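You operate a simulated robot arm through the tools that you are given. There is no shell and no other tool.

You run a simulated robot arm. Do the job below in one go: nothing can be reset, and whatever is moved stays where it is left.

JOB
Lock the conveyor out and chock the log on the step bench on both sides.
Fine: the log stays where it lies; white chock on the aisle side, blue chock on the roller side, each slid up to the log.

The check looks at the end state, three seconds after you hand in, the way a careful person would. Anything else that was tipped, shoved, dropped, spilled or broken makes it a failure.

ROBOT AND FRAMES
A 6-joint arm with a two-finger gripper, fixed in place. Base frame: the origin is at the foot of the arm, x ahead of it, y to its left, z up. Lengths are in m, angles in degrees, forces in N, time in s.
Its first joint turns from -166.0 to 166.0 degrees. Payload 3.43 kg.
The tool frame sits at the grasp point between the pads (the TCP): z along the fingers, y along the line on which they close. The tips reach 0.02 m beyond it. Largest opening 0.19 m; the body of the gripper starts 0.248 m behind the TCP.
Orientation is that of the tool frame in the base frame, as a unit quaternion [w, x, y, z]. With the fingers straight down and closing along the base's y, the tool's x points along the base's -x, its y along +y and its z along -z.

CONTROLS
- The arm moves only by the tool drive_tool. Its argument "plan" is a list of rows, each a list of 7 numbers: the shift along the tool's x, y, z in m, then the turn, a rotation vector about the tool's x, y, z in rad, then the opening, from 0 (shut) to 1 (fully open). In form: [[tx, ty, tz, rx, ry, rz, hand], ...]. A call has 1 to 20 rows; each row is the pose to reach, as a shift and turn from the pose commanded when the call began, along the tool's axes at that moment. A row lasts 0.2 s, in which the tool goes at most 0.05 m and 8.6 degrees; a call with a longer step from one row to the next is refused whole, and so is a gripper value outside its range. Where a pose cannot be reached the arm comes as near as it can. A force on the tool above 40 N (or 10 N above the force at the start of the call, whichever is more), or a blocked arm, ends the call early, and 0.2 s more pass. Each finger travels about 0.045 m/s and halts on what it meets, pressing with about 40 N; the grip force reading is that of the motor and also rises with nothing between the fingers. The clock runs only during rows and for 0.2 s after the last one: add rows that repeat a pose to give the fingers time. The reply holds the time, the measured pose of the TCP, the force on the tool along the base axes, the opening and the grip force, in the units named above and with some noise, with the torque about the TCP (base axes, N m) and any sound that the robot's microphone picked up, and new pictures: "pictures" is both (left out), scene, wrist or none.
- Cameras (640 x 400 px; columns grow to the right, rows downward): "scene" is fixed at [0.0505, -0.499, 1.5485]; the picture's right is [0.76, -0.65, 0.00], its down [-0.25, -0.29, -0.92] and it looks along [0.60, 0.70, -0.39] (base axes); focal length 373 px, centre (320, 200). "wrist" rides on the gripper at [0.07, -0.008, -0.288] in the tool frame; the picture's right is [0.12, 0.99, 0.00], its down [-0.96, 0.11, -0.25] and it looks along [-0.25, 0.03, 0.97] (tool axes); focal length 261 px, centre (320, 200). There is no depth. A picture from a camera that has moved, and an enlarged one, comes with that camera's place and axes in the base frame and with its lens.
- move_column(by): slides the trunk up (or, below 0, down) by that many m; the arm rides with it, the base frame stays. It gives what a move gives, with no picture.
- close_up(camera, box): a new picture of the part [left, top, right, bottom] of that camera's present view, enlarged. It takes no simulated time.
- hand_in(): hands the job in; it is judged then, once.

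Nothing tells you positions but the pictures and the camera data. Unless the task says otherwise, let go and move clear before handing in.

The tools are called as a command line: name --pt "numbers of a row" for each row, then --argument value for the rest, lists and objects as JSON in quotes. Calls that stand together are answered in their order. drive_tool: Moves the arm, as the interface text tells. Its arguments: {"type":"object","properties":{"plan":{"type":"array","items":{"type":"array","items":{"type":"number"}}},"pictures":{"type":"string","enum":["both","scene","wrist","none"]}},"required":["plan"]} The other tools are called the same way: move_column (by) slides the trunk up or down; close_up (camera, box) takes an enlarged picture of a part of a camera's view; hand_in () hands the job in.

At the start:

```text
t: 0.0
ee_pos: [0.5239, 0.3921, 1.2883]
tool_rot: [0.0, -0.001, 1.0, 0.0]
contact_force: [0.1, -0.1, 0.7]
wrist_torque: [-0.04, -0.03, -0.04]
opening: 0.1897
grip_force: 0.1
trunk travel left (down, up): [-0.175, 0.065]
```

scene: 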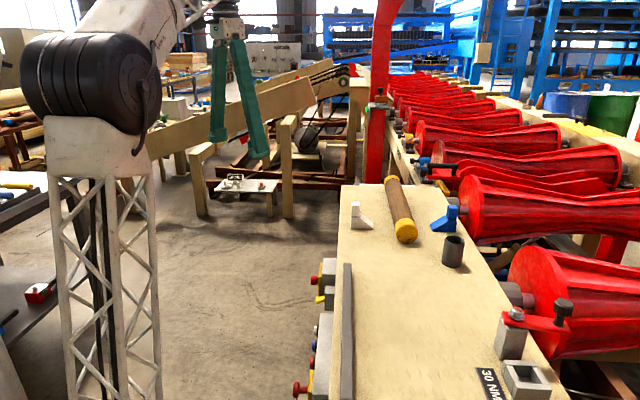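
wrist: 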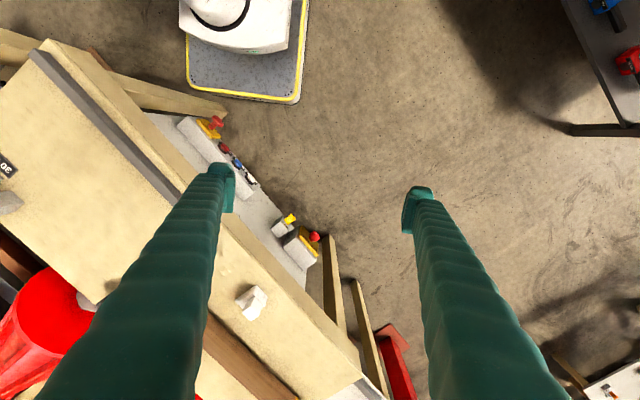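

I see a bench with a log, a white and a blue chock, a dark cup, and a control panel on the bench's aisle side with red and yellow controls. I'll look closer at these before moving.

close_up --camera "scene" --box '[330, 160, 490, 280]'

close_up --camera "scene" --box '[270, 240, 390, 400]'

close_up --camera "wrist" --box '[140, 90, 340, 290]'

close_up --camera "wrist" --box '[0, 0, 320, 400]'

close_up --camera "scene" --box '[440, 280, 640, 400]'

```text
3.33 times, centred on (410, 220) of scene
camera zoom: at [0.0505, -0.499, 1.5485], right [0.76, -0.65, 0.0], down [-0.25, -0.29, -0.92], along [0.6, 0.7, -0.39], focal length 1243 px, centre (20, 133)
```

zoom: 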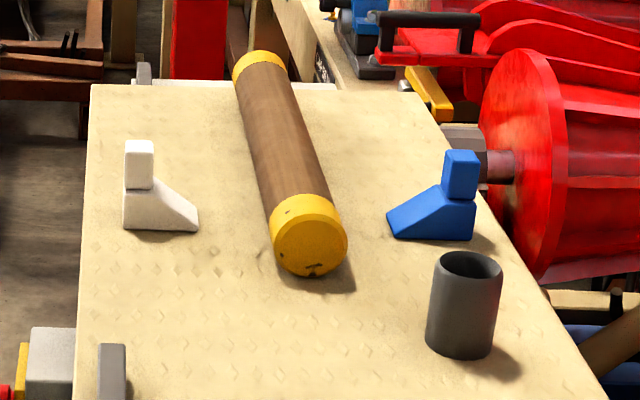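

```text
2.50 times, centred on (330, 320) of scene
camera zoom: at [0.0505, -0.499, 1.5485], right [0.76, -0.65, 0.0], down [-0.25, -0.29, -0.92], along [0.6, 0.7, -0.39], focal length 932 px, centre (295, -100)
```

zoom: 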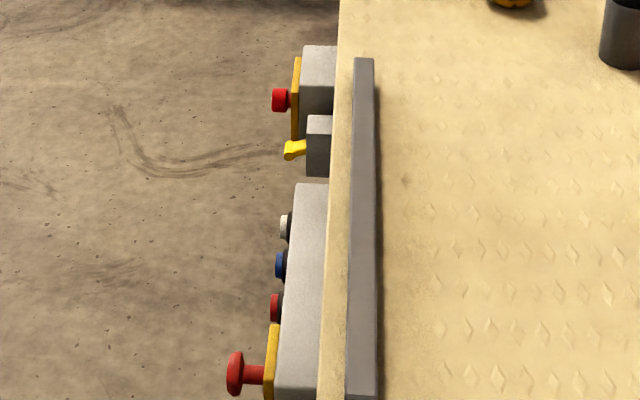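

```text
2.00 times, centred on (240, 190) of wrist
camera zoom: at [0.4538, 0.3834, 1.5757], right [-0.12, 0.99, 0.0], down [0.96, 0.12, 0.25], along [0.25, 0.03, -0.97], focal length 521 px, centre (480, 220)
```

zoom: 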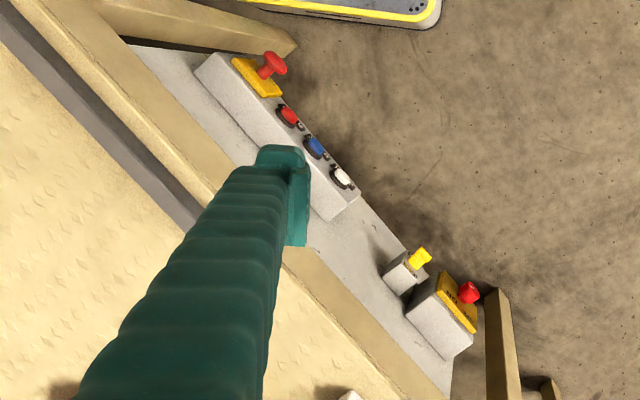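

```text
1.00 times, centred on (160, 200) of wrist (not enlarged: the box is as wide or as high as the picture)
camera zoom: at [0.4538, 0.3834, 1.5757], right [-0.12, 0.99, 0.0], down [0.96, 0.12, 0.25], along [0.25, 0.03, -0.97], focal length 261 px, centre (480, 200)
```

zoom: 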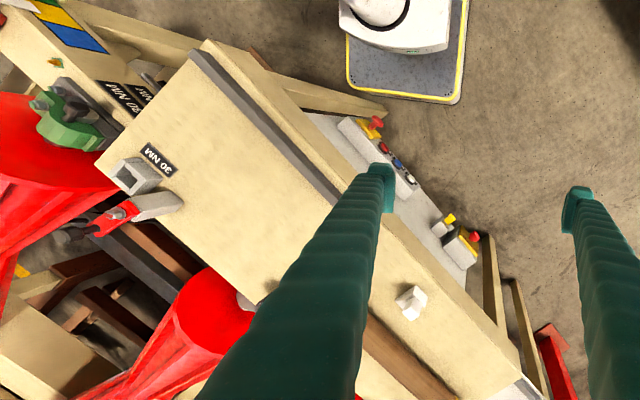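

```text
3.20 times, centred on (540, 340) of scene
camera zoom: at [0.0505, -0.499, 1.5485], right [0.76, -0.65, 0.0], down [-0.25, -0.29, -0.92], along [0.6, 0.7, -0.39], focal length 1193 px, centre (-384, -248)
```

zoom: 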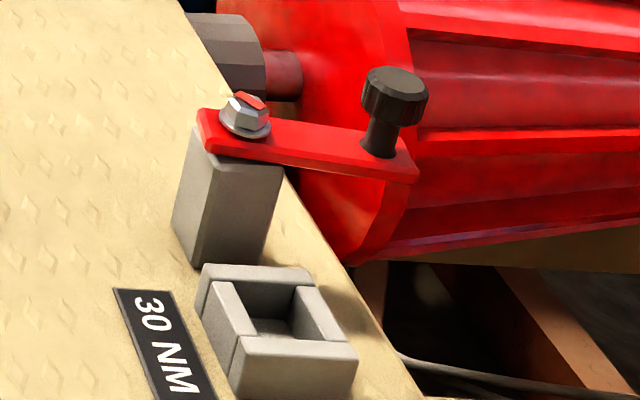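

The bench runs at about 45° in the base frame, with its top near z≈0.97. The control panel faces the aisle at z≈0.73. I'll tilt the tool toward the panel from the aisle side to read its labels.

drive_tool --pt "0.007 0.0035 0.03 0.077 -0.077 0 1" --pt "0.0135 0.007 0.06 0.154 -0.154 0 1" --pt "0.02 0.0105 0.09 0.231 -0.231 0 1" --pt "0.027 0.014 0.12 0.308 -0.308 0 1" --pt "0.034 0.0175 0.15 0.385 -0.385 0 1" --pt "0.0405 0.021 0.18 0.462 -0.462 0 1" --pt "0.047 0.0245 0.21 0.539 -0.539 0 1" --pt "0.054 0.028 0.24 0.617 -0.617 0 1"

```text
t: 1.8
ee_pos: [0.4703, 0.4207, 1.0481]
tool_rot: [0.3, 0.0, 0.906, -0.299]
contact_force: [0.2, -1.3, 0.6]
wrist_torque: [0.25, 0.1, 0.12]
opening: 0.19
grip_force: 0.1
trunk travel left (down, up): [-0.175, 0.065]
camera wrist: at [0.2558, 0.5565, 1.2002], right [0.08, 0.79, -0.6], down [0.68, 0.4, 0.62], along [0.73, -0.46, -0.5], focal length 261 px, centre (320, 200)
```

scene: 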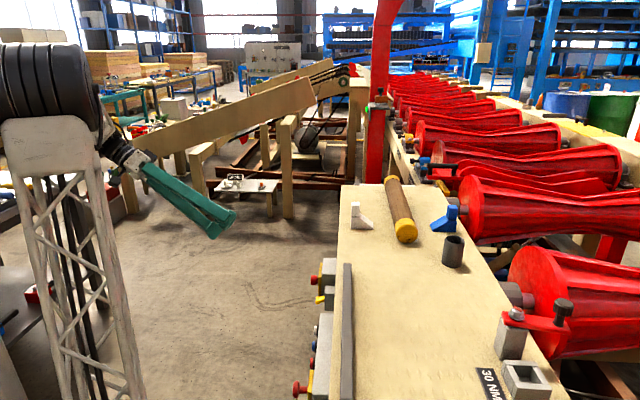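
wrist: 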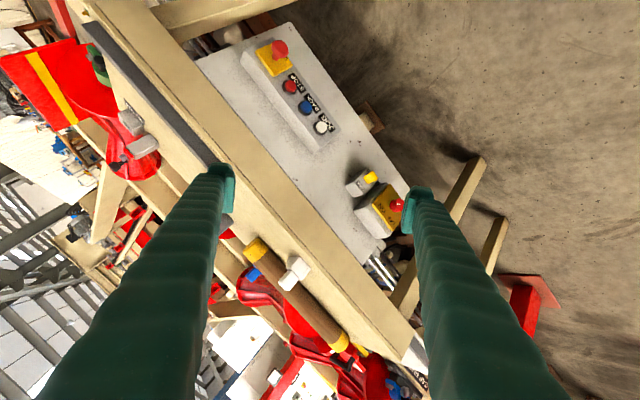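

close_up --camera "wrist" --box '[320, 145, 420, 245]'

close_up --camera "wrist" --box '[240, 30, 350, 150]'

close_up --camera "wrist" --box '[60, 20, 180, 200]'

```text
4.00 times, centred on (370, 195) of wrist
camera zoom: at [0.2558, 0.5565, 1.2002], right [0.08, 0.79, -0.6], down [0.68, 0.4, 0.62], along [0.73, -0.46, -0.5], focal length 1043 px, centre (120, 220)
```

zoom: 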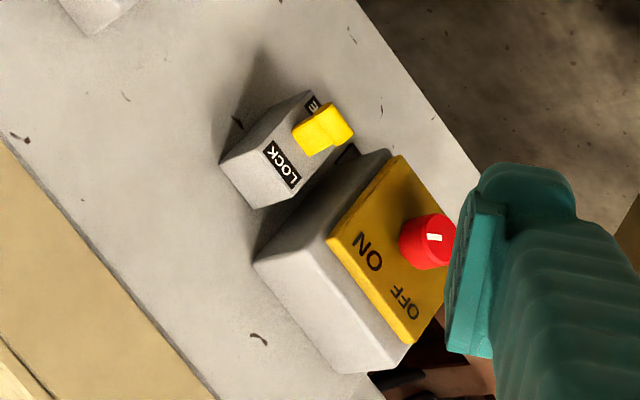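

```text
3.33 times, centred on (295, 90) of wrist
camera zoom: at [0.2558, 0.5565, 1.2002], right [0.08, 0.79, -0.6], down [0.68, 0.4, 0.62], along [0.73, -0.46, -0.5], focal length 869 px, centre (403, 567)
```

zoom: 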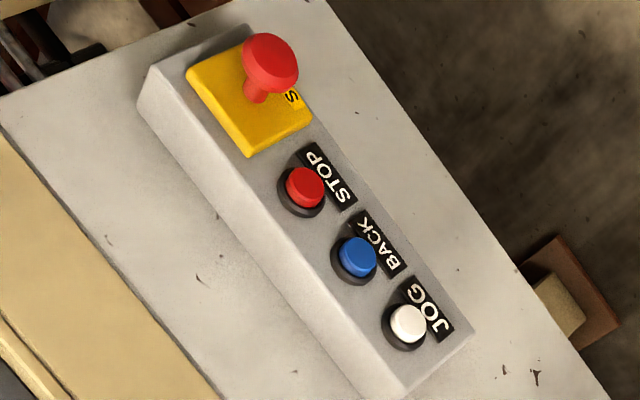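

```text
2.22 times, centred on (120, 110) of wrist
camera zoom: at [0.2558, 0.5565, 1.2002], right [0.08, 0.79, -0.6], down [0.68, 0.4, 0.62], along [0.73, -0.46, -0.5], focal length 579 px, centre (764, 400)
```

zoom: 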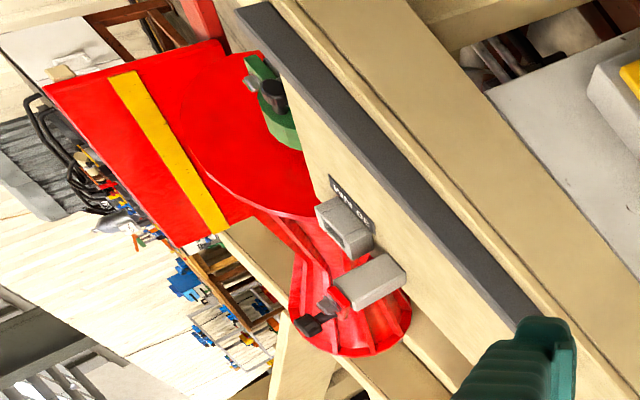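

The isolator is a red knob with ON and OFF positions, and next to it is a LOCK/FREE lever. I'll move to a straight-on view of both.

drive_tool --pt "-0.0005 0.0235 0.0286 0.05 -0.05 0 1" --pt "-0.001 0.047 0.0573 0.1 -0.1 0 1" --pt "-0.0015 0.0705 0.0859 0.15 -0.15 0 1" --pt "-0.002 0.094 0.1146 0.2 -0.2 0 1" --pt "-0.0025 0.1175 0.1432 0.25 -0.25 0 1" --pt "-0.003 0.141 0.1718 0.3 -0.3 0 1" --pt "-0.0035 0.1645 0.2 0.35 -0.35 0 1" --pt "-0.004 0.188 0.229 0.4 -0.4 0 1" --pt "-0.0045 0.2115 0.2578 0.45 -0.45 0 1" --pt "-0.005 0.235 0.2864 0.495 -0.495 0 1"

```text
t: 4.0
ee_pos: [0.6739, 0.4591, 0.7398]
tool_rot: [0.502, 0.0, 0.706, -0.5]
contact_force: [-0.2, -0.4, 0.5]
wrist_torque: [0.0, -0.01, 0.01]
opening: 0.1898
grip_force: 0.1
trunk travel left (down, up): [-0.175, 0.065]
camera wrist: at [0.4306, 0.6226, 0.6952], right [0.44, 0.44, -0.79], down [0.36, 0.72, 0.6], along [0.82, -0.55, 0.16], focal length 261 px, centre (320, 200)
```

scene: 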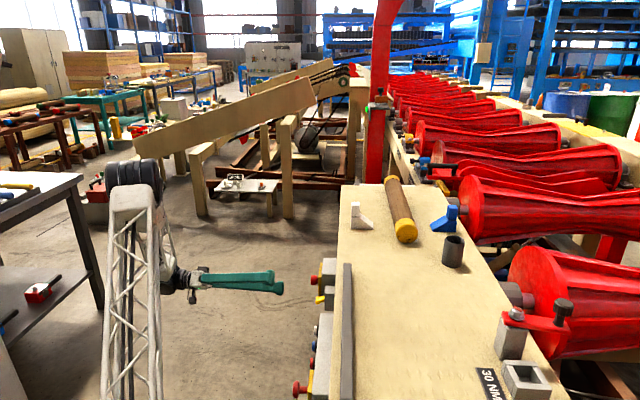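
wrist: 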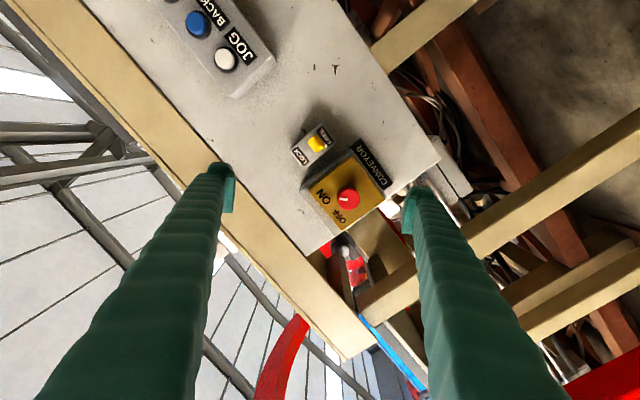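

close_up --camera "wrist" --box '[280, 115, 400, 235]'

close_up --camera "wrist" --box '[325, 170, 375, 220]'

close_up --camera "scene" --box '[300, 250, 360, 310]'

close_up --camera "wrist" --box '[285, 115, 345, 175]'

```text
3.33 times, centred on (340, 175) of wrist
camera zoom: at [0.4306, 0.6226, 0.6952], right [0.44, 0.44, -0.79], down [0.36, 0.72, 0.6], along [0.82, -0.55, 0.16], focal length 869 px, centre (253, 283)
```

zoom: 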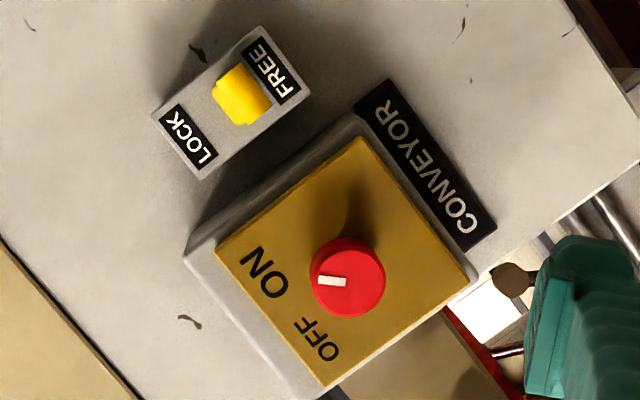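

```text
8.00 times, centred on (350, 195) of wrist
camera zoom: at [0.4306, 0.6226, 0.6952], right [0.44, 0.44, -0.79], down [0.36, 0.72, 0.6], along [0.82, -0.55, 0.16], focal length 2085 px, centre (80, 240)
```

zoom: 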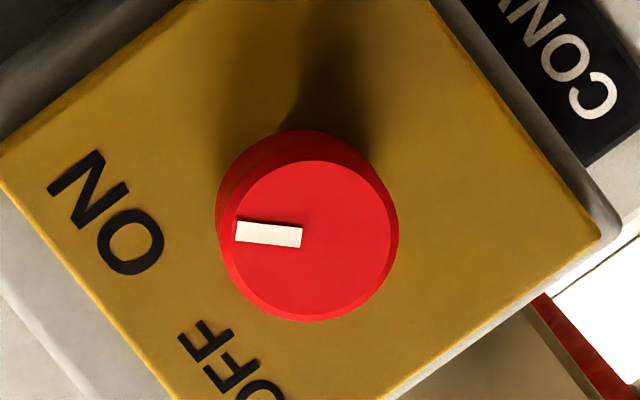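

```text
6.67 times, centred on (330, 280) of scene
camera zoom: at [0.0505, -0.499, 1.5485], right [0.76, -0.65, 0.0], down [-0.25, -0.29, -0.92], along [0.6, 0.7, -0.39], focal length 2486 px, centre (253, -333)
```

zoom: 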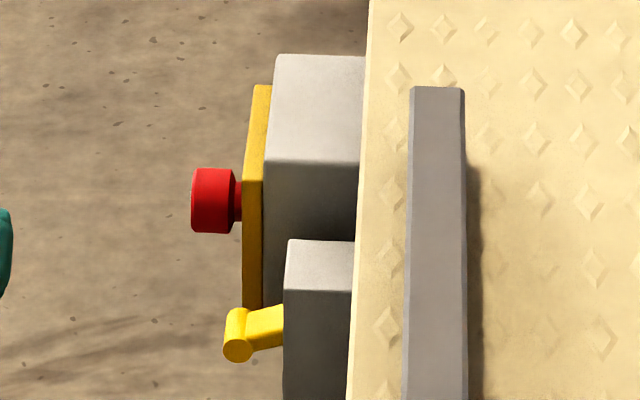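

```text
6.67 times, centred on (315, 145) of wrist
camera zoom: at [0.4306, 0.6226, 0.6952], right [0.44, 0.44, -0.79], down [0.36, 0.72, 0.6], along [0.82, -0.55, 0.16], focal length 1738 px, centre (353, 567)
```

zoom: 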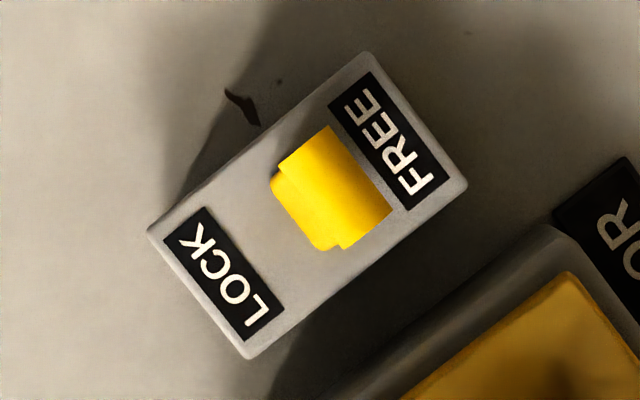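

The knob points to ON, and OFF is about 90° counter-clockwise from it. The lever is at FREE, below LOCK. I put the knob face at about (0.790, 0.419, 0.722) and the lever tip at about (0.744, 0.326, 0.707). First I'll check in free space that the wrist can make the turn.

drive_tool --pt "0 0 0 0 0 -0.143 0.8" --pt "0 0 0 0 0 -0.286 0.6" --pt "0 0 0 0 0 -0.429 0.45" --pt "0 0 0 0 0 -0.572 0.34" --pt "0 0 0 0 0 -0.715 0.34" --pt "0 0 0 0 0 -0.858 0.34" --pt "0 0 0 0 0 -1.0 0.34" --pt "0 0 0 0 0 -1.143 0.34" --pt "0 0 0 0 0 -1.286 0.34" --pt "0 0 0 0 0 -1.429 0.34" --pt "0 0 0 0 0 -1.571 0.34"

```text
t: 6.4
ee_pos: [0.6721, 0.4597, 0.7396]
tool_rot: [0.0, 0.5, -0.498, 0.708]
contact_force: [-0.3, -0.4, 0.0]
wrist_torque: [-0.04, -0.02, -0.02]
opening: 0.0646
grip_force: 0.0
trunk travel left (down, up): [-0.175, 0.065]
camera wrist: at [0.4379, 0.6308, 0.7945], right [-0.56, -0.56, -0.62], down [0.25, 0.6, -0.76], along [0.79, -0.58, -0.19], focal length 261 px, centre (320, 200)
```

scene: 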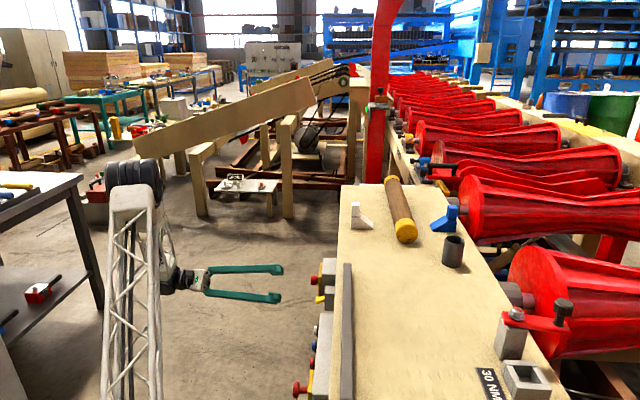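
wrist: 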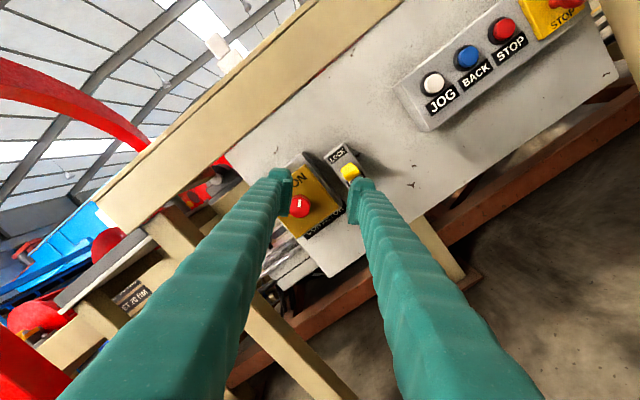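

The wrist turn works. Next I'll turn back to the starting angle and line up in front of the knob with a narrow opening.

drive_tool --pt "-0.005 -0.003 0.005 0 0 0.143 0.34" --pt "-0.01 -0.005 0.01 0 0 0.286 0.34" --pt "-0.015 -0.0075 0.015 0 0 0.429 0.34" --pt "-0.02 -0.01 0.02 0 0 0.572 0.34" --pt "-0.025 -0.0125 0.025 0 0 0.715 0.34" --pt "-0.03 -0.015 0.03 0 0 0.858 0.34" --pt "-0.035 -0.0175 0.035 0 0 1.0 0.34" --pt "-0.04 -0.02 0.04 0 0 1.143 0.34" --pt "-0.045 -0.0225 0.045 0 0 1.286 0.34" --pt "-0.05 -0.025 0.048 0 0 1.429 0.34" --pt "-0.0512 -0.0258 0.0495 0 0 1.571 0.34" --pt "-0.0512 -0.0258 0.0495 0 0 1.571 0.34"

close_up --camera "wrist" --box '[250, 90, 410, 230]'

close_up --camera "scene" --box '[270, 240, 360, 320]'

```text
t: 9.0
ee_pos: [0.7452, 0.4633, 0.7216]
tool_rot: [0.501, 0.002, 0.705, -0.501]
contact_force: [-1.0, -1.1, -0.3]
wrist_torque: [0.0, -0.01, 0.01]
opening: 0.0647
grip_force: 0.1
trunk travel left (down, up): [-0.175, 0.065]
camera wrist: at [0.5022, 0.6268, 0.6769], right [0.44, 0.44, -0.79], down [0.36, 0.71, 0.6], along [0.82, -0.55, 0.16], focal length 261 px, centre (320, 200)
```

scene: 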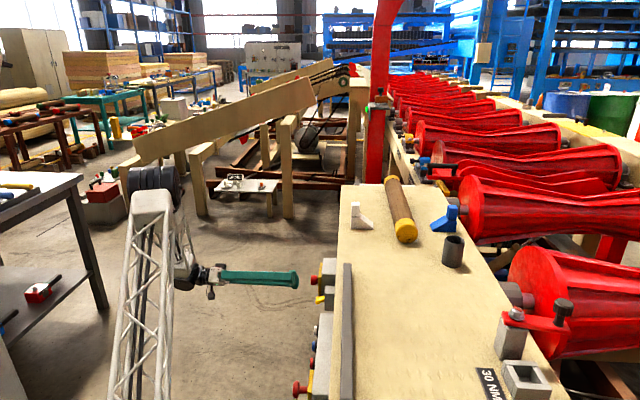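
wrist: 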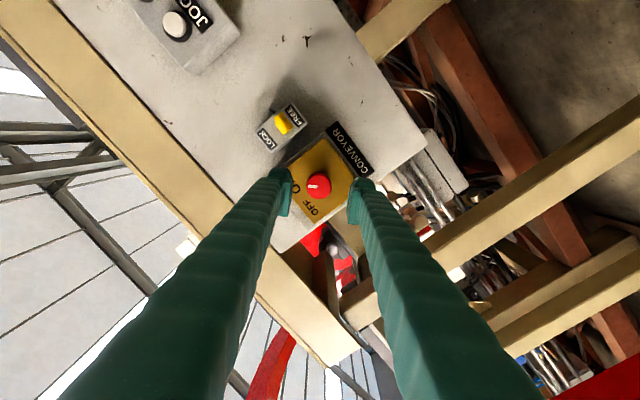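

```text
2.86 times, centred on (330, 160) of wrist
camera zoom: at [0.5022, 0.6268, 0.6769], right [0.44, 0.44, -0.79], down [0.36, 0.71, 0.6], along [0.82, -0.55, 0.16], focal length 745 px, centre (291, 314)
```

zoom: 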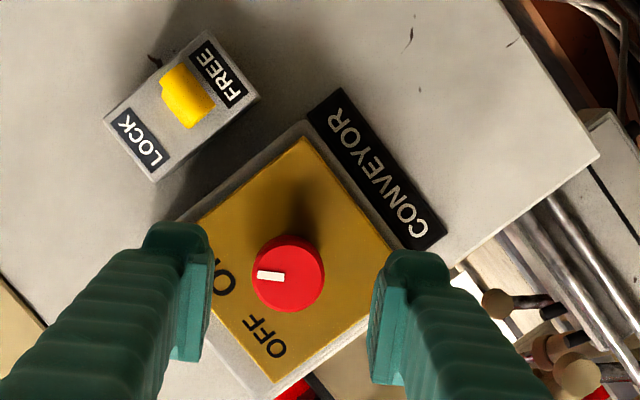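

```text
5.00 times, centred on (315, 280) of scene
camera zoom: at [0.0505, -0.499, 1.5485], right [0.76, -0.65, 0.0], down [-0.25, -0.29, -0.92], along [0.6, 0.7, -0.39], focal length 1864 px, centre (345, -200)
```

zoom: 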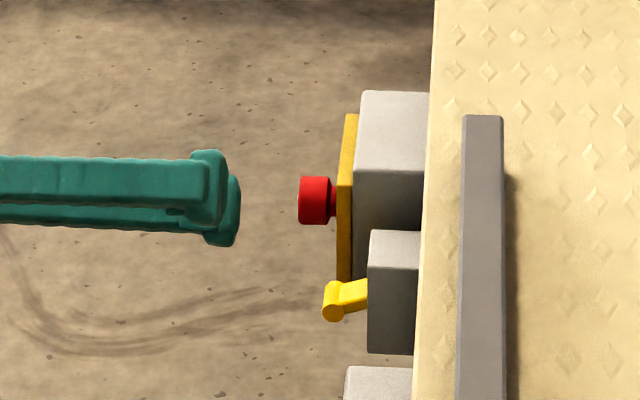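

The knob is aligned with the tool axis, so I'll move in and grip it.

drive_tool --pt "0 0 0.02 0 0 0 0.34" --pt "0 0 0.04 0 0 0 0.34" --pt "0 0 0.055 0 0 0 0.34" --pt "0 0 0.065 0 0 0 0.34" --pt "0 0 0.065 0 0 0 0.2" --pt "0 0 0.065 0 0 0 0.1" --pt "0 0 0.065 0 0 0 0.1" --pt "0 0 0.065 0 0 0 0.1"

close_up --camera "scene" --box '[270, 240, 360, 320]'

close_up --camera "wrist" --box '[250, 90, 410, 230]'

```text
t: 10.8
ee_pos: [0.7908, 0.4157, 0.7228]
tool_rot: [0.501, 0.001, 0.706, -0.501]
contact_force: [-9.3, -4.8, 7.6]
wrist_torque: [-0.02, -0.07, -0.12]
opening: 0.0346
grip_force: 44.9
trunk travel left (down, up): [-0.175, 0.065]
camera wrist: at [0.5479, 0.58, 0.6779], right [0.44, 0.44, -0.79], down [0.36, 0.71, 0.6], along [0.82, -0.55, 0.16], focal length 261 px, centre (320, 200)
```

scene: 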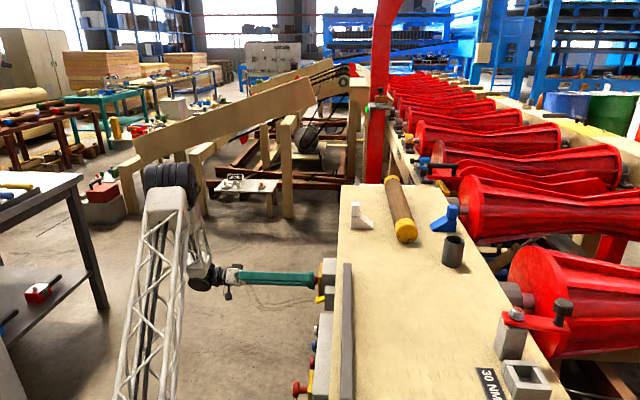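
wrist: 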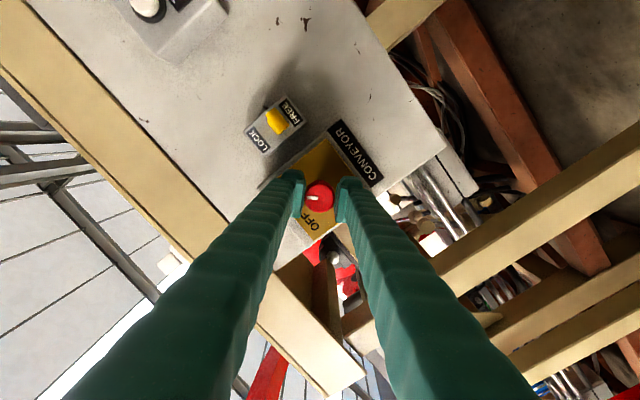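

```text
5.00 times, centred on (315, 280) of scene
camera zoom: at [0.0505, -0.499, 1.5485], right [0.76, -0.65, 0.0], down [-0.25, -0.29, -0.92], along [0.6, 0.7, -0.39], focal length 1864 px, centre (345, -200)
```

zoom: 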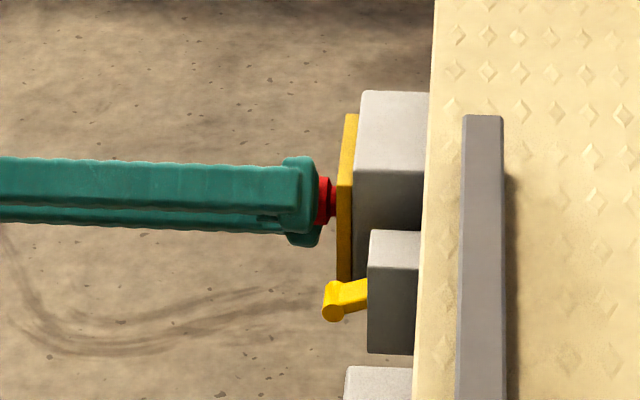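

```text
2.86 times, centred on (330, 160) of wrist
camera zoom: at [0.5479, 0.58, 0.6779], right [0.44, 0.44, -0.79], down [0.36, 0.71, 0.6], along [0.82, -0.55, 0.16], focal length 745 px, centre (291, 314)
```

zoom: 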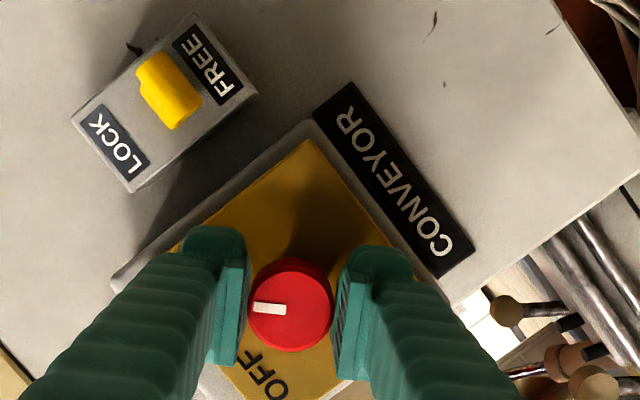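

I have hold of the knob. Now I'll turn it counter-clockwise toward OFF.

drive_tool --pt "0 0 0 0 0 -0.12 0.1" --pt "0 0 0 0 0 -0.24 0.1" --pt "0 0 0 0 0 -0.36 0.1" --pt "0 0 0 0 0 -0.48 0.1" --pt "0 0 0 0 0 -0.6 0.1" --pt "0 0 0 0 0 -0.72 0.1" --pt "0 0 0 0 0 -0.84 0.1" --pt "0 0 0 0 0 -0.96 0.1" --pt "0 0 0 0 0 -1.08 0.1" --pt "0 0 0 0 0 -1.2 0.1" --pt "0 0 0 0 0 -1.32 0.1" --pt "0 0 0 0 0 -1.44 0.1" --pt "0 0 0 0 0 -1.571 0.1"

close_up --camera "wrist" --box '[250, 90, 410, 230]'

```text
t: 12.6
ee_pos: [0.7909, 0.4162, 0.7245]
tool_rot: [-0.221, 0.318, -0.63, 0.673]
contact_force: [-11.1, -5.0, 16.4]
wrist_torque: [-0.21, -0.23, -0.15]
opening: 0.0347
grip_force: 44.6
trunk travel left (down, up): [-0.175, 0.065]
stopped in row 9: the force on the tool passed its limit at 40 N (the readings are from after the stop); the commanded pose is now the measured one
camera wrist: at [0.5387, 0.5711, 0.7414], right [-0.18, -0.19, -0.96], down [0.49, 0.83, -0.26], along [0.85, -0.52, -0.06], focal length 261 px, centre (320, 200)
```

scene: 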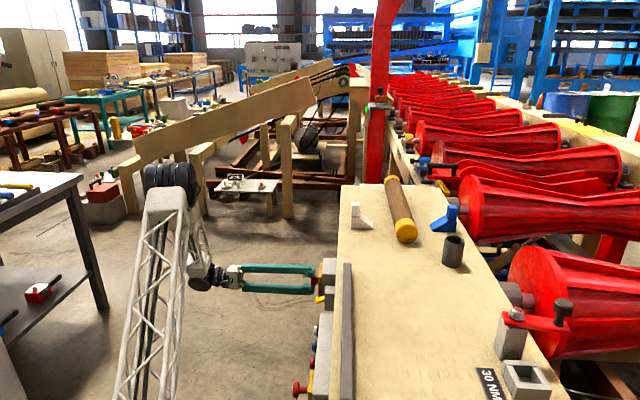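
wrist: 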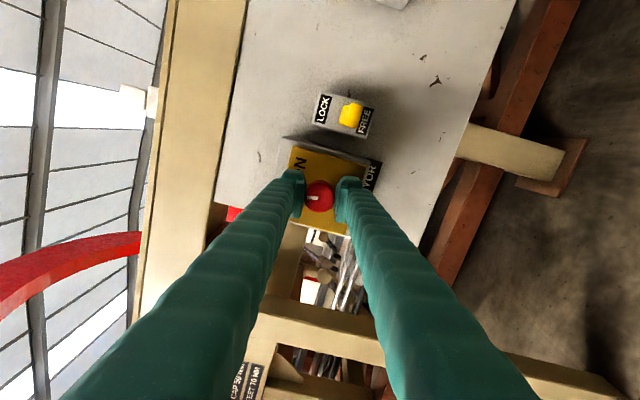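

```text
2.86 times, centred on (330, 160) of wrist
camera zoom: at [0.5387, 0.5711, 0.7414], right [-0.18, -0.19, -0.96], down [0.49, 0.83, -0.26], along [0.85, -0.52, -0.06], focal length 745 px, centre (291, 314)
```

zoom: 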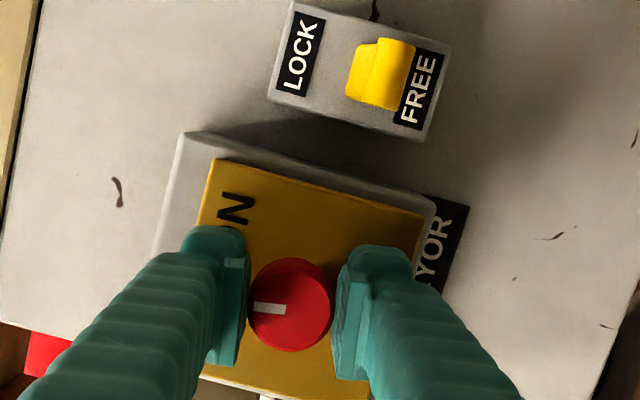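

The knob is following the grip and now points just past vertical. The move stopped on side force, so I'll nudge the tool to relieve it and keep turning slowly.

drive_tool --pt "0.0005 -0.001 0 0 0 0 0.1" --pt "0.001 -0.0015 0 0 0 -0.06 0.1" --pt "0.001 -0.0015 0 0 0 -0.12 0.1" --pt "0.001 -0.0015 0 0 0 -0.18 0.1" --pt "0.001 -0.0015 0 0 0 -0.24 0.1" --pt "0.001 -0.0015 0 0 0 -0.3 0.1" --pt "0.001 -0.0015 0 0 0 -0.36 0.1" --pt "0.001 -0.0015 0 0 0 -0.42 0.1" --pt "0.001 -0.0015 0 0 0 -0.48 0.1" --pt "0.001 -0.0015 0 0 0 -0.54 0.1" --pt "0.001 -0.0015 0 0 0 -0.6 0.1" --pt "0.001 -0.0015 0 0 0 -0.66 0.1" --pictures "wrist"

close_up --camera "wrist" --box '[250, 90, 410, 230]'

```text
t: 15.2
ee_pos: [0.79, 0.4167, 0.7249]
tool_rot: [0.009, 0.506, -0.493, 0.708]
contact_force: [16.3, 5.1, 21.6]
wrist_torque: [0.6, -0.78, 0.09]
opening: 0.0346
grip_force: 44.6
trunk travel left (down, up): [-0.175, 0.065]
camera wrist: at [0.557, 0.5895, 0.7809], right [-0.56, -0.57, -0.6], down [0.24, 0.58, -0.78], along [0.79, -0.58, -0.19], focal length 261 px, centre (320, 200)
```

wrist: 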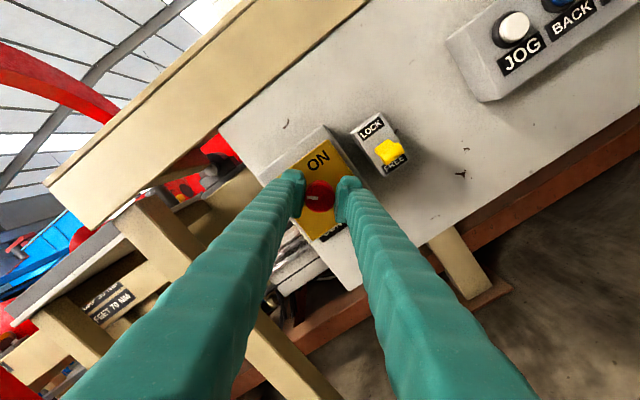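

```text
2.86 times, centred on (330, 160) of wrist
camera zoom: at [0.557, 0.5895, 0.7809], right [-0.56, -0.57, -0.6], down [0.24, 0.58, -0.78], along [0.79, -0.58, -0.19], focal length 745 px, centre (291, 314)
```

zoom: 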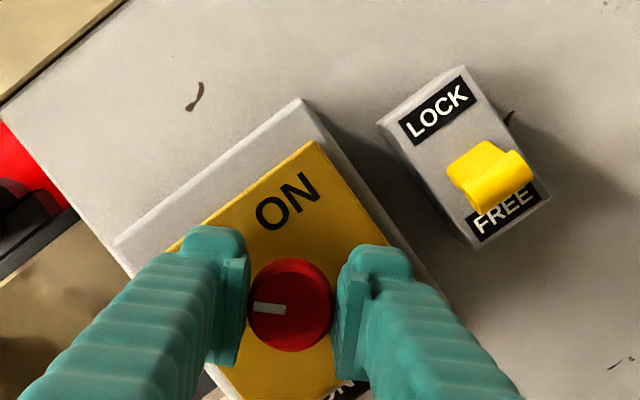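

The knob has turned 90° and torque is now building, so it's at the OFF stop. I'll release it and back away to check.

drive_tool --pt "0 0 0 0 0 0.03 0.1" --pt "0 0 0 0 0 0.03 0.34" --pt "0 0 0 0 0 0.03 0.34" --pt "0 0 0 0 0 0.03 0.34" --pt "0 0 -0.03 0 0 0.03 0.34" --pt "0 0 -0.07 0 0 0.03 0.34" --pt "0 0 -0.1 0 0 0.03 0.34" --pt "0 0 -0.1 0 0 0.03 0.34"

close_up --camera "wrist" --box '[250, 90, 410, 230]'

close_up --camera "scene" --box '[270, 240, 360, 320]'

```text
t: 17.0
ee_pos: [0.7218, 0.4848, 0.7241]
tool_rot: [-0.001, 0.498, -0.5, 0.709]
contact_force: [-0.5, -0.1, -0.2]
wrist_torque: [-0.01, 0.0, -0.02]
opening: 0.0647
grip_force: 0.1
trunk travel left (down, up): [-0.175, 0.065]
camera wrist: at [0.4857, 0.6577, 0.778], right [-0.55, -0.56, -0.62], down [0.25, 0.6, -0.76], along [0.79, -0.58, -0.19], focal length 261 px, centre (320, 200)
```

scene: 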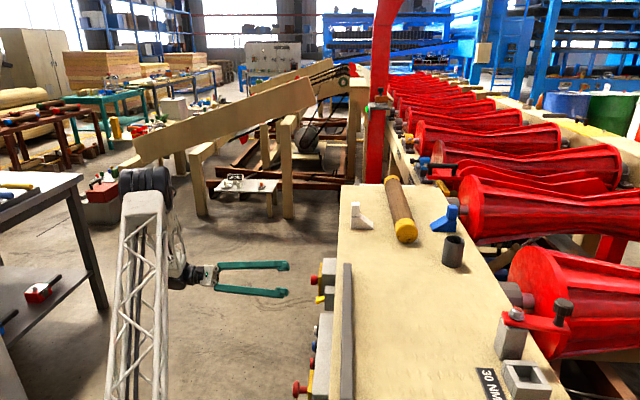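
wrist: 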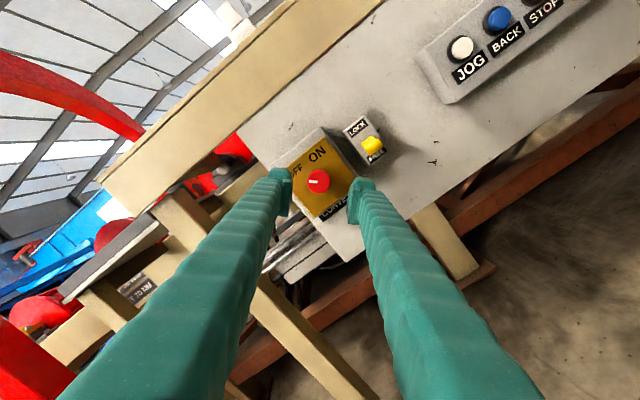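

```text
2.86 times, centred on (330, 160) of wrist
camera zoom: at [0.4857, 0.6577, 0.778], right [-0.55, -0.56, -0.62], down [0.25, 0.6, -0.76], along [0.79, -0.58, -0.19], focal length 745 px, centre (291, 314)
```

zoom: 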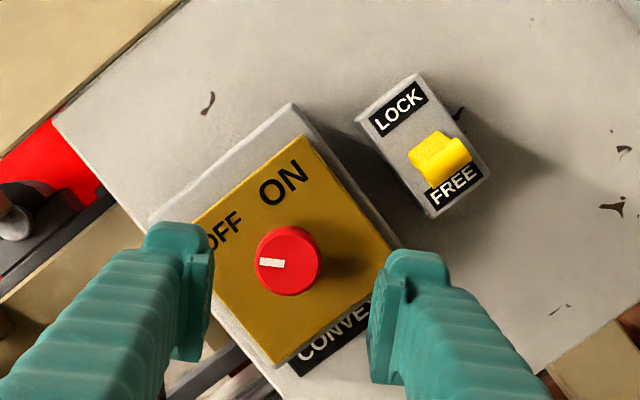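

```text
5.00 times, centred on (315, 280) of scene
camera zoom: at [0.0505, -0.499, 1.5485], right [0.76, -0.65, 0.0], down [-0.25, -0.29, -0.92], along [0.6, 0.7, -0.39], focal length 1864 px, centre (345, -200)
```

zoom: 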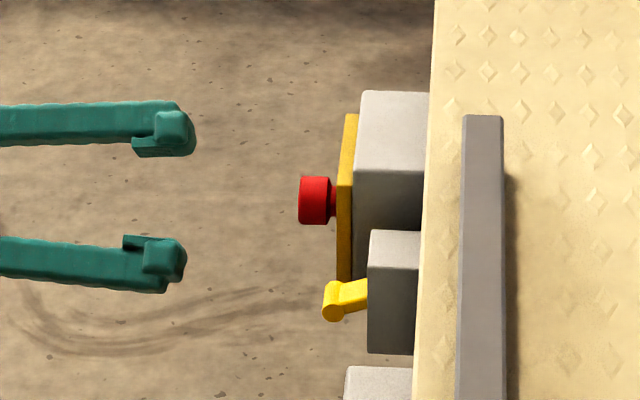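

The knob now points to OFF. Next is the lever: I'll close the fingers and place them below the yellow lever so I can push it up to LOCK.

drive_tool --pt "0.0048 0.018 0.0054 0 0 0.131 0.1" --pt "0.0095 0.036 0.0108 0 0 0.262 0.0" --pt "0.0143 0.054 0.0162 0 0 0.393 0.0" --pt "0.019 0.072 0.0216 0 0 0.524 0.0" --pt "0.0238 0.09 0.027 0 0 0.655 0.0" --pt "0.0286 0.1078 0.0324 0 0 0.785 0.0" --pt "0.0286 0.1078 0.0324 0 0 0.785 0.0"

close_up --camera "wrist" --box '[250, 90, 410, 230]'

close_up --camera "scene" --box '[270, 240, 360, 320]'

```text
t: 18.6
ee_pos: [0.6765, 0.3949, 0.6671]
tool_rot: [-0.272, 0.269, -0.653, 0.654]
contact_force: [0.6, 0.9, 0.3]
wrist_torque: [-0.01, 0.02, 0.0]
opening: 0.0
grip_force: 34.2
trunk travel left (down, up): [-0.175, 0.065]
camera wrist: at [0.4224, 0.5479, 0.6746], right [-0.08, -0.08, -0.99], down [0.51, 0.86, -0.11], along [0.86, -0.51, -0.02], focal length 261 px, centre (320, 200)
```

scene: 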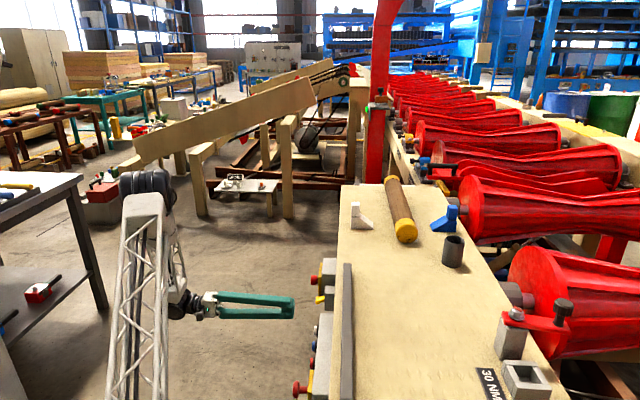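
wrist: 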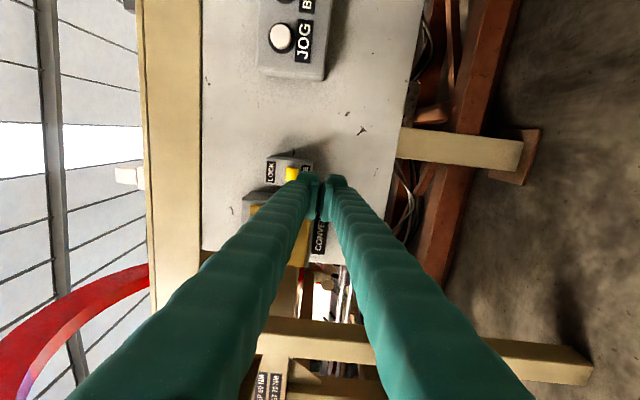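

```text
2.86 times, centred on (330, 160) of wrist
camera zoom: at [0.4224, 0.5479, 0.6746], right [-0.08, -0.08, -0.99], down [0.51, 0.86, -0.11], along [0.86, -0.51, -0.02], focal length 745 px, centre (291, 314)
```

zoom: 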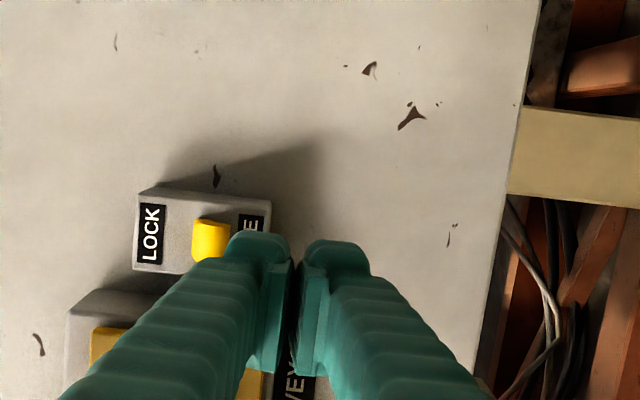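

```text
5.00 times, centred on (315, 280) of scene
camera zoom: at [0.0505, -0.499, 1.5485], right [0.76, -0.65, 0.0], down [-0.25, -0.29, -0.92], along [0.6, 0.7, -0.39], focal length 1864 px, centre (345, -200)
```

zoom: 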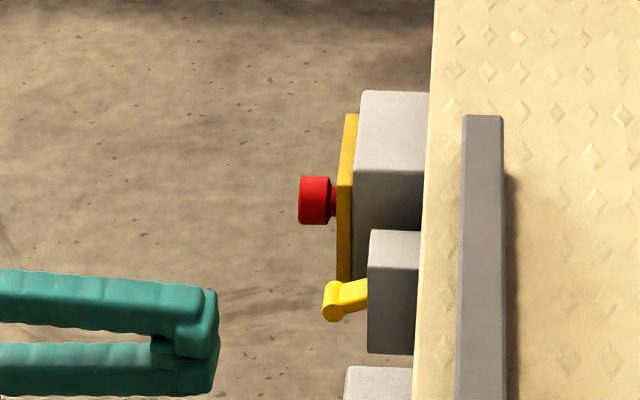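

The fingers look thicker than their nominal size, so I'll drop a little lower and then move in under the lever.

drive_tool --pt "0 0.012 0 0 0 0 0" --pt "0 0.012 0.03 0 0 0 0" --pt "0 0.012 0.06 0 0 0 0" --pt "0 0.012 0.08 0 0 0 0" --pt "0 0.012 0.09 0 0 0 0" --pt "0 0.012 0.09 0 0 0 0"

close_up --camera "wrist" --box '[250, 90, 410, 230]'

close_up --camera "scene" --box '[300, 260, 360, 320]'

```text
t: 20.0
ee_pos: [0.7387, 0.3323, 0.656]
tool_rot: [-0.273, 0.269, -0.652, 0.654]
contact_force: [-0.2, -0.1, 1.5]
wrist_torque: [-0.02, 0.01, -0.02]
opening: 0.0
grip_force: 34.2
trunk travel left (down, up): [-0.175, 0.065]
camera wrist: at [0.4854, 0.4845, 0.6635], right [-0.08, -0.08, -0.99], down [0.5, 0.86, -0.11], along [0.86, -0.51, -0.03], focal length 261 px, centre (320, 200)
```

scene: 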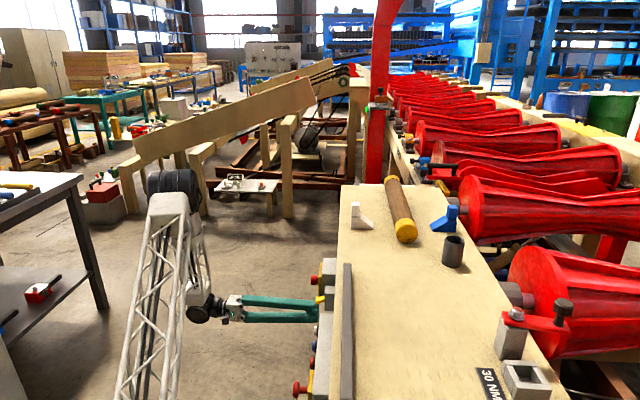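
wrist: 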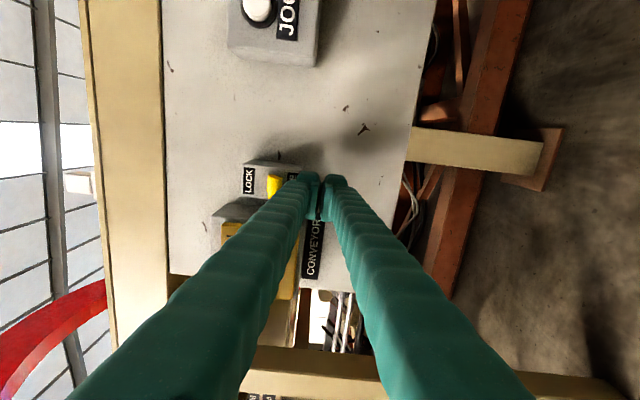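

```text
2.86 times, centred on (330, 160) of wrist
camera zoom: at [0.4854, 0.4845, 0.6635], right [-0.08, -0.08, -0.99], down [0.5, 0.86, -0.11], along [0.86, -0.51, -0.03], focal length 745 px, centre (291, 314)
```

zoom: 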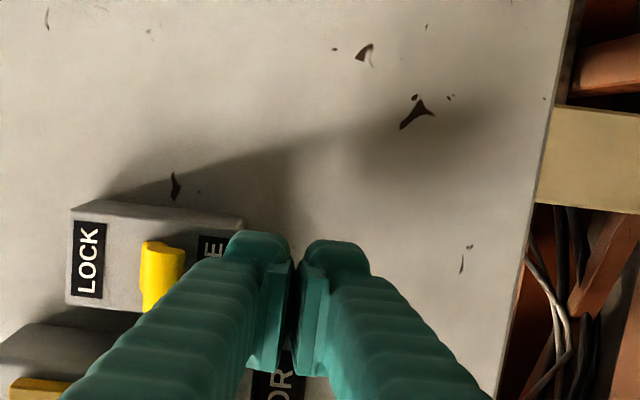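

```text
6.67 times, centred on (330, 290) of scene
camera zoom: at [0.0505, -0.499, 1.5485], right [0.76, -0.65, 0.0], down [-0.25, -0.29, -0.92], along [0.6, 0.7, -0.39], focal length 2486 px, centre (253, -400)
```

zoom: 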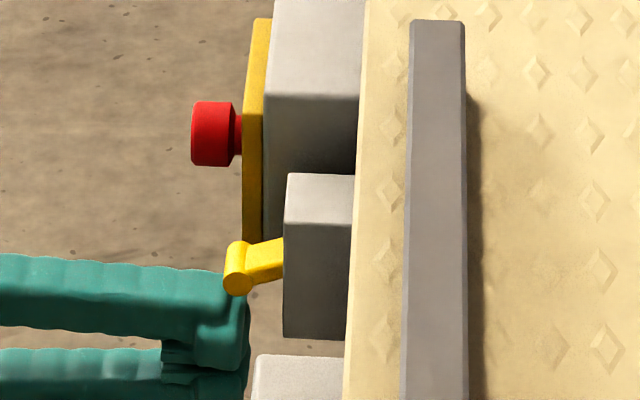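

The fingertips are under the lever. I'll push up slowly.

drive_tool --pt "0 -0.005 0 0 0 0 0" --pt "0 -0.01 0 0 0 0 0" --pt "0 -0.015 0 0 0 0 0" --pt "0 -0.02 0 0 0 0 0" --pt "0 -0.025 0 0 0 0 0" --pt "0 -0.03 0 0 0 0 0" --pt "0 -0.035 0 0 0 0 0" --pt "0 -0.04 0 0 0 0 0"

close_up --camera "wrist" --box '[250, 90, 410, 230]'

close_up --camera "scene" --box '[300, 260, 360, 320]'

```text
t: 21.5
ee_pos: [0.7363, 0.3339, 0.6894]
tool_rot: [-0.275, 0.268, -0.651, 0.655]
contact_force: [-48.9, 39.7, 1.4]
wrist_torque: [-1.25, -1.53, -0.2]
opening: 0.0
grip_force: 34.2
trunk travel left (down, up): [-0.175, 0.065]
stopped in row 7: the force on the tool passed its limit at 43 N (the readings are from after the stop); the commanded pose is now the measured one
camera wrist: at [0.4831, 0.4865, 0.6958], right [-0.08, -0.09, -0.99], down [0.5, 0.86, -0.11], along [0.86, -0.51, -0.02], focal length 261 px, centre (320, 200)
```

scene: 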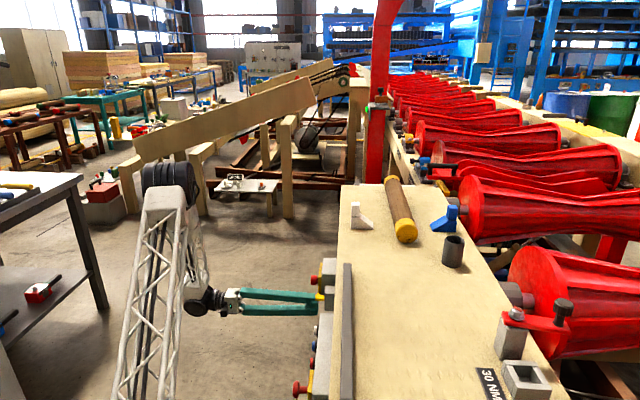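
wrist: 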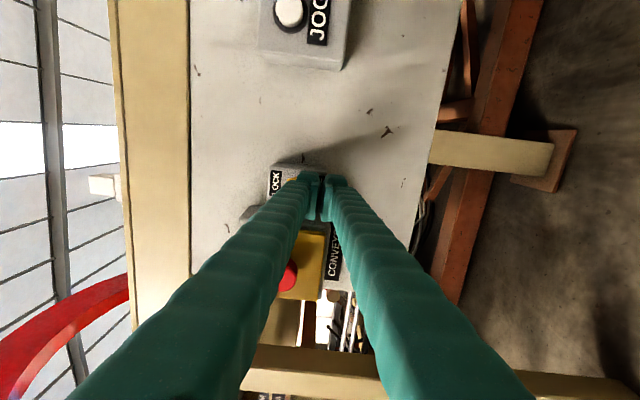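

```text
2.86 times, centred on (330, 160) of wrist
camera zoom: at [0.4831, 0.4865, 0.6958], right [-0.08, -0.09, -0.99], down [0.5, 0.86, -0.11], along [0.86, -0.51, -0.02], focal length 745 px, centre (291, 314)
```

zoom: 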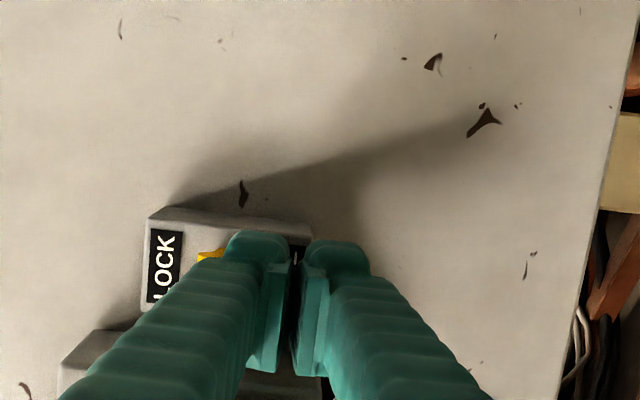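

```text
6.67 times, centred on (330, 290) of scene
camera zoom: at [0.0505, -0.499, 1.5485], right [0.76, -0.65, 0.0], down [-0.25, -0.29, -0.92], along [0.6, 0.7, -0.39], focal length 2486 px, centre (253, -400)
```

zoom: 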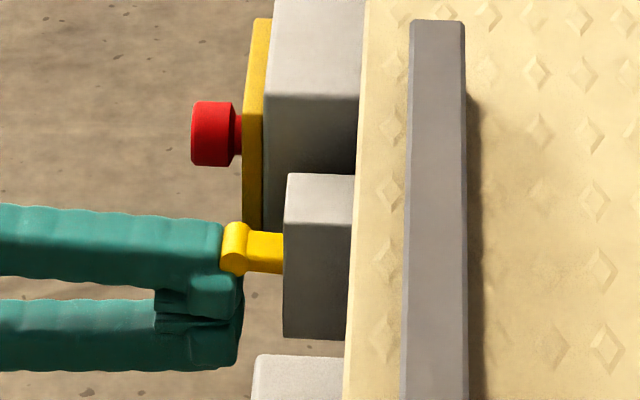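

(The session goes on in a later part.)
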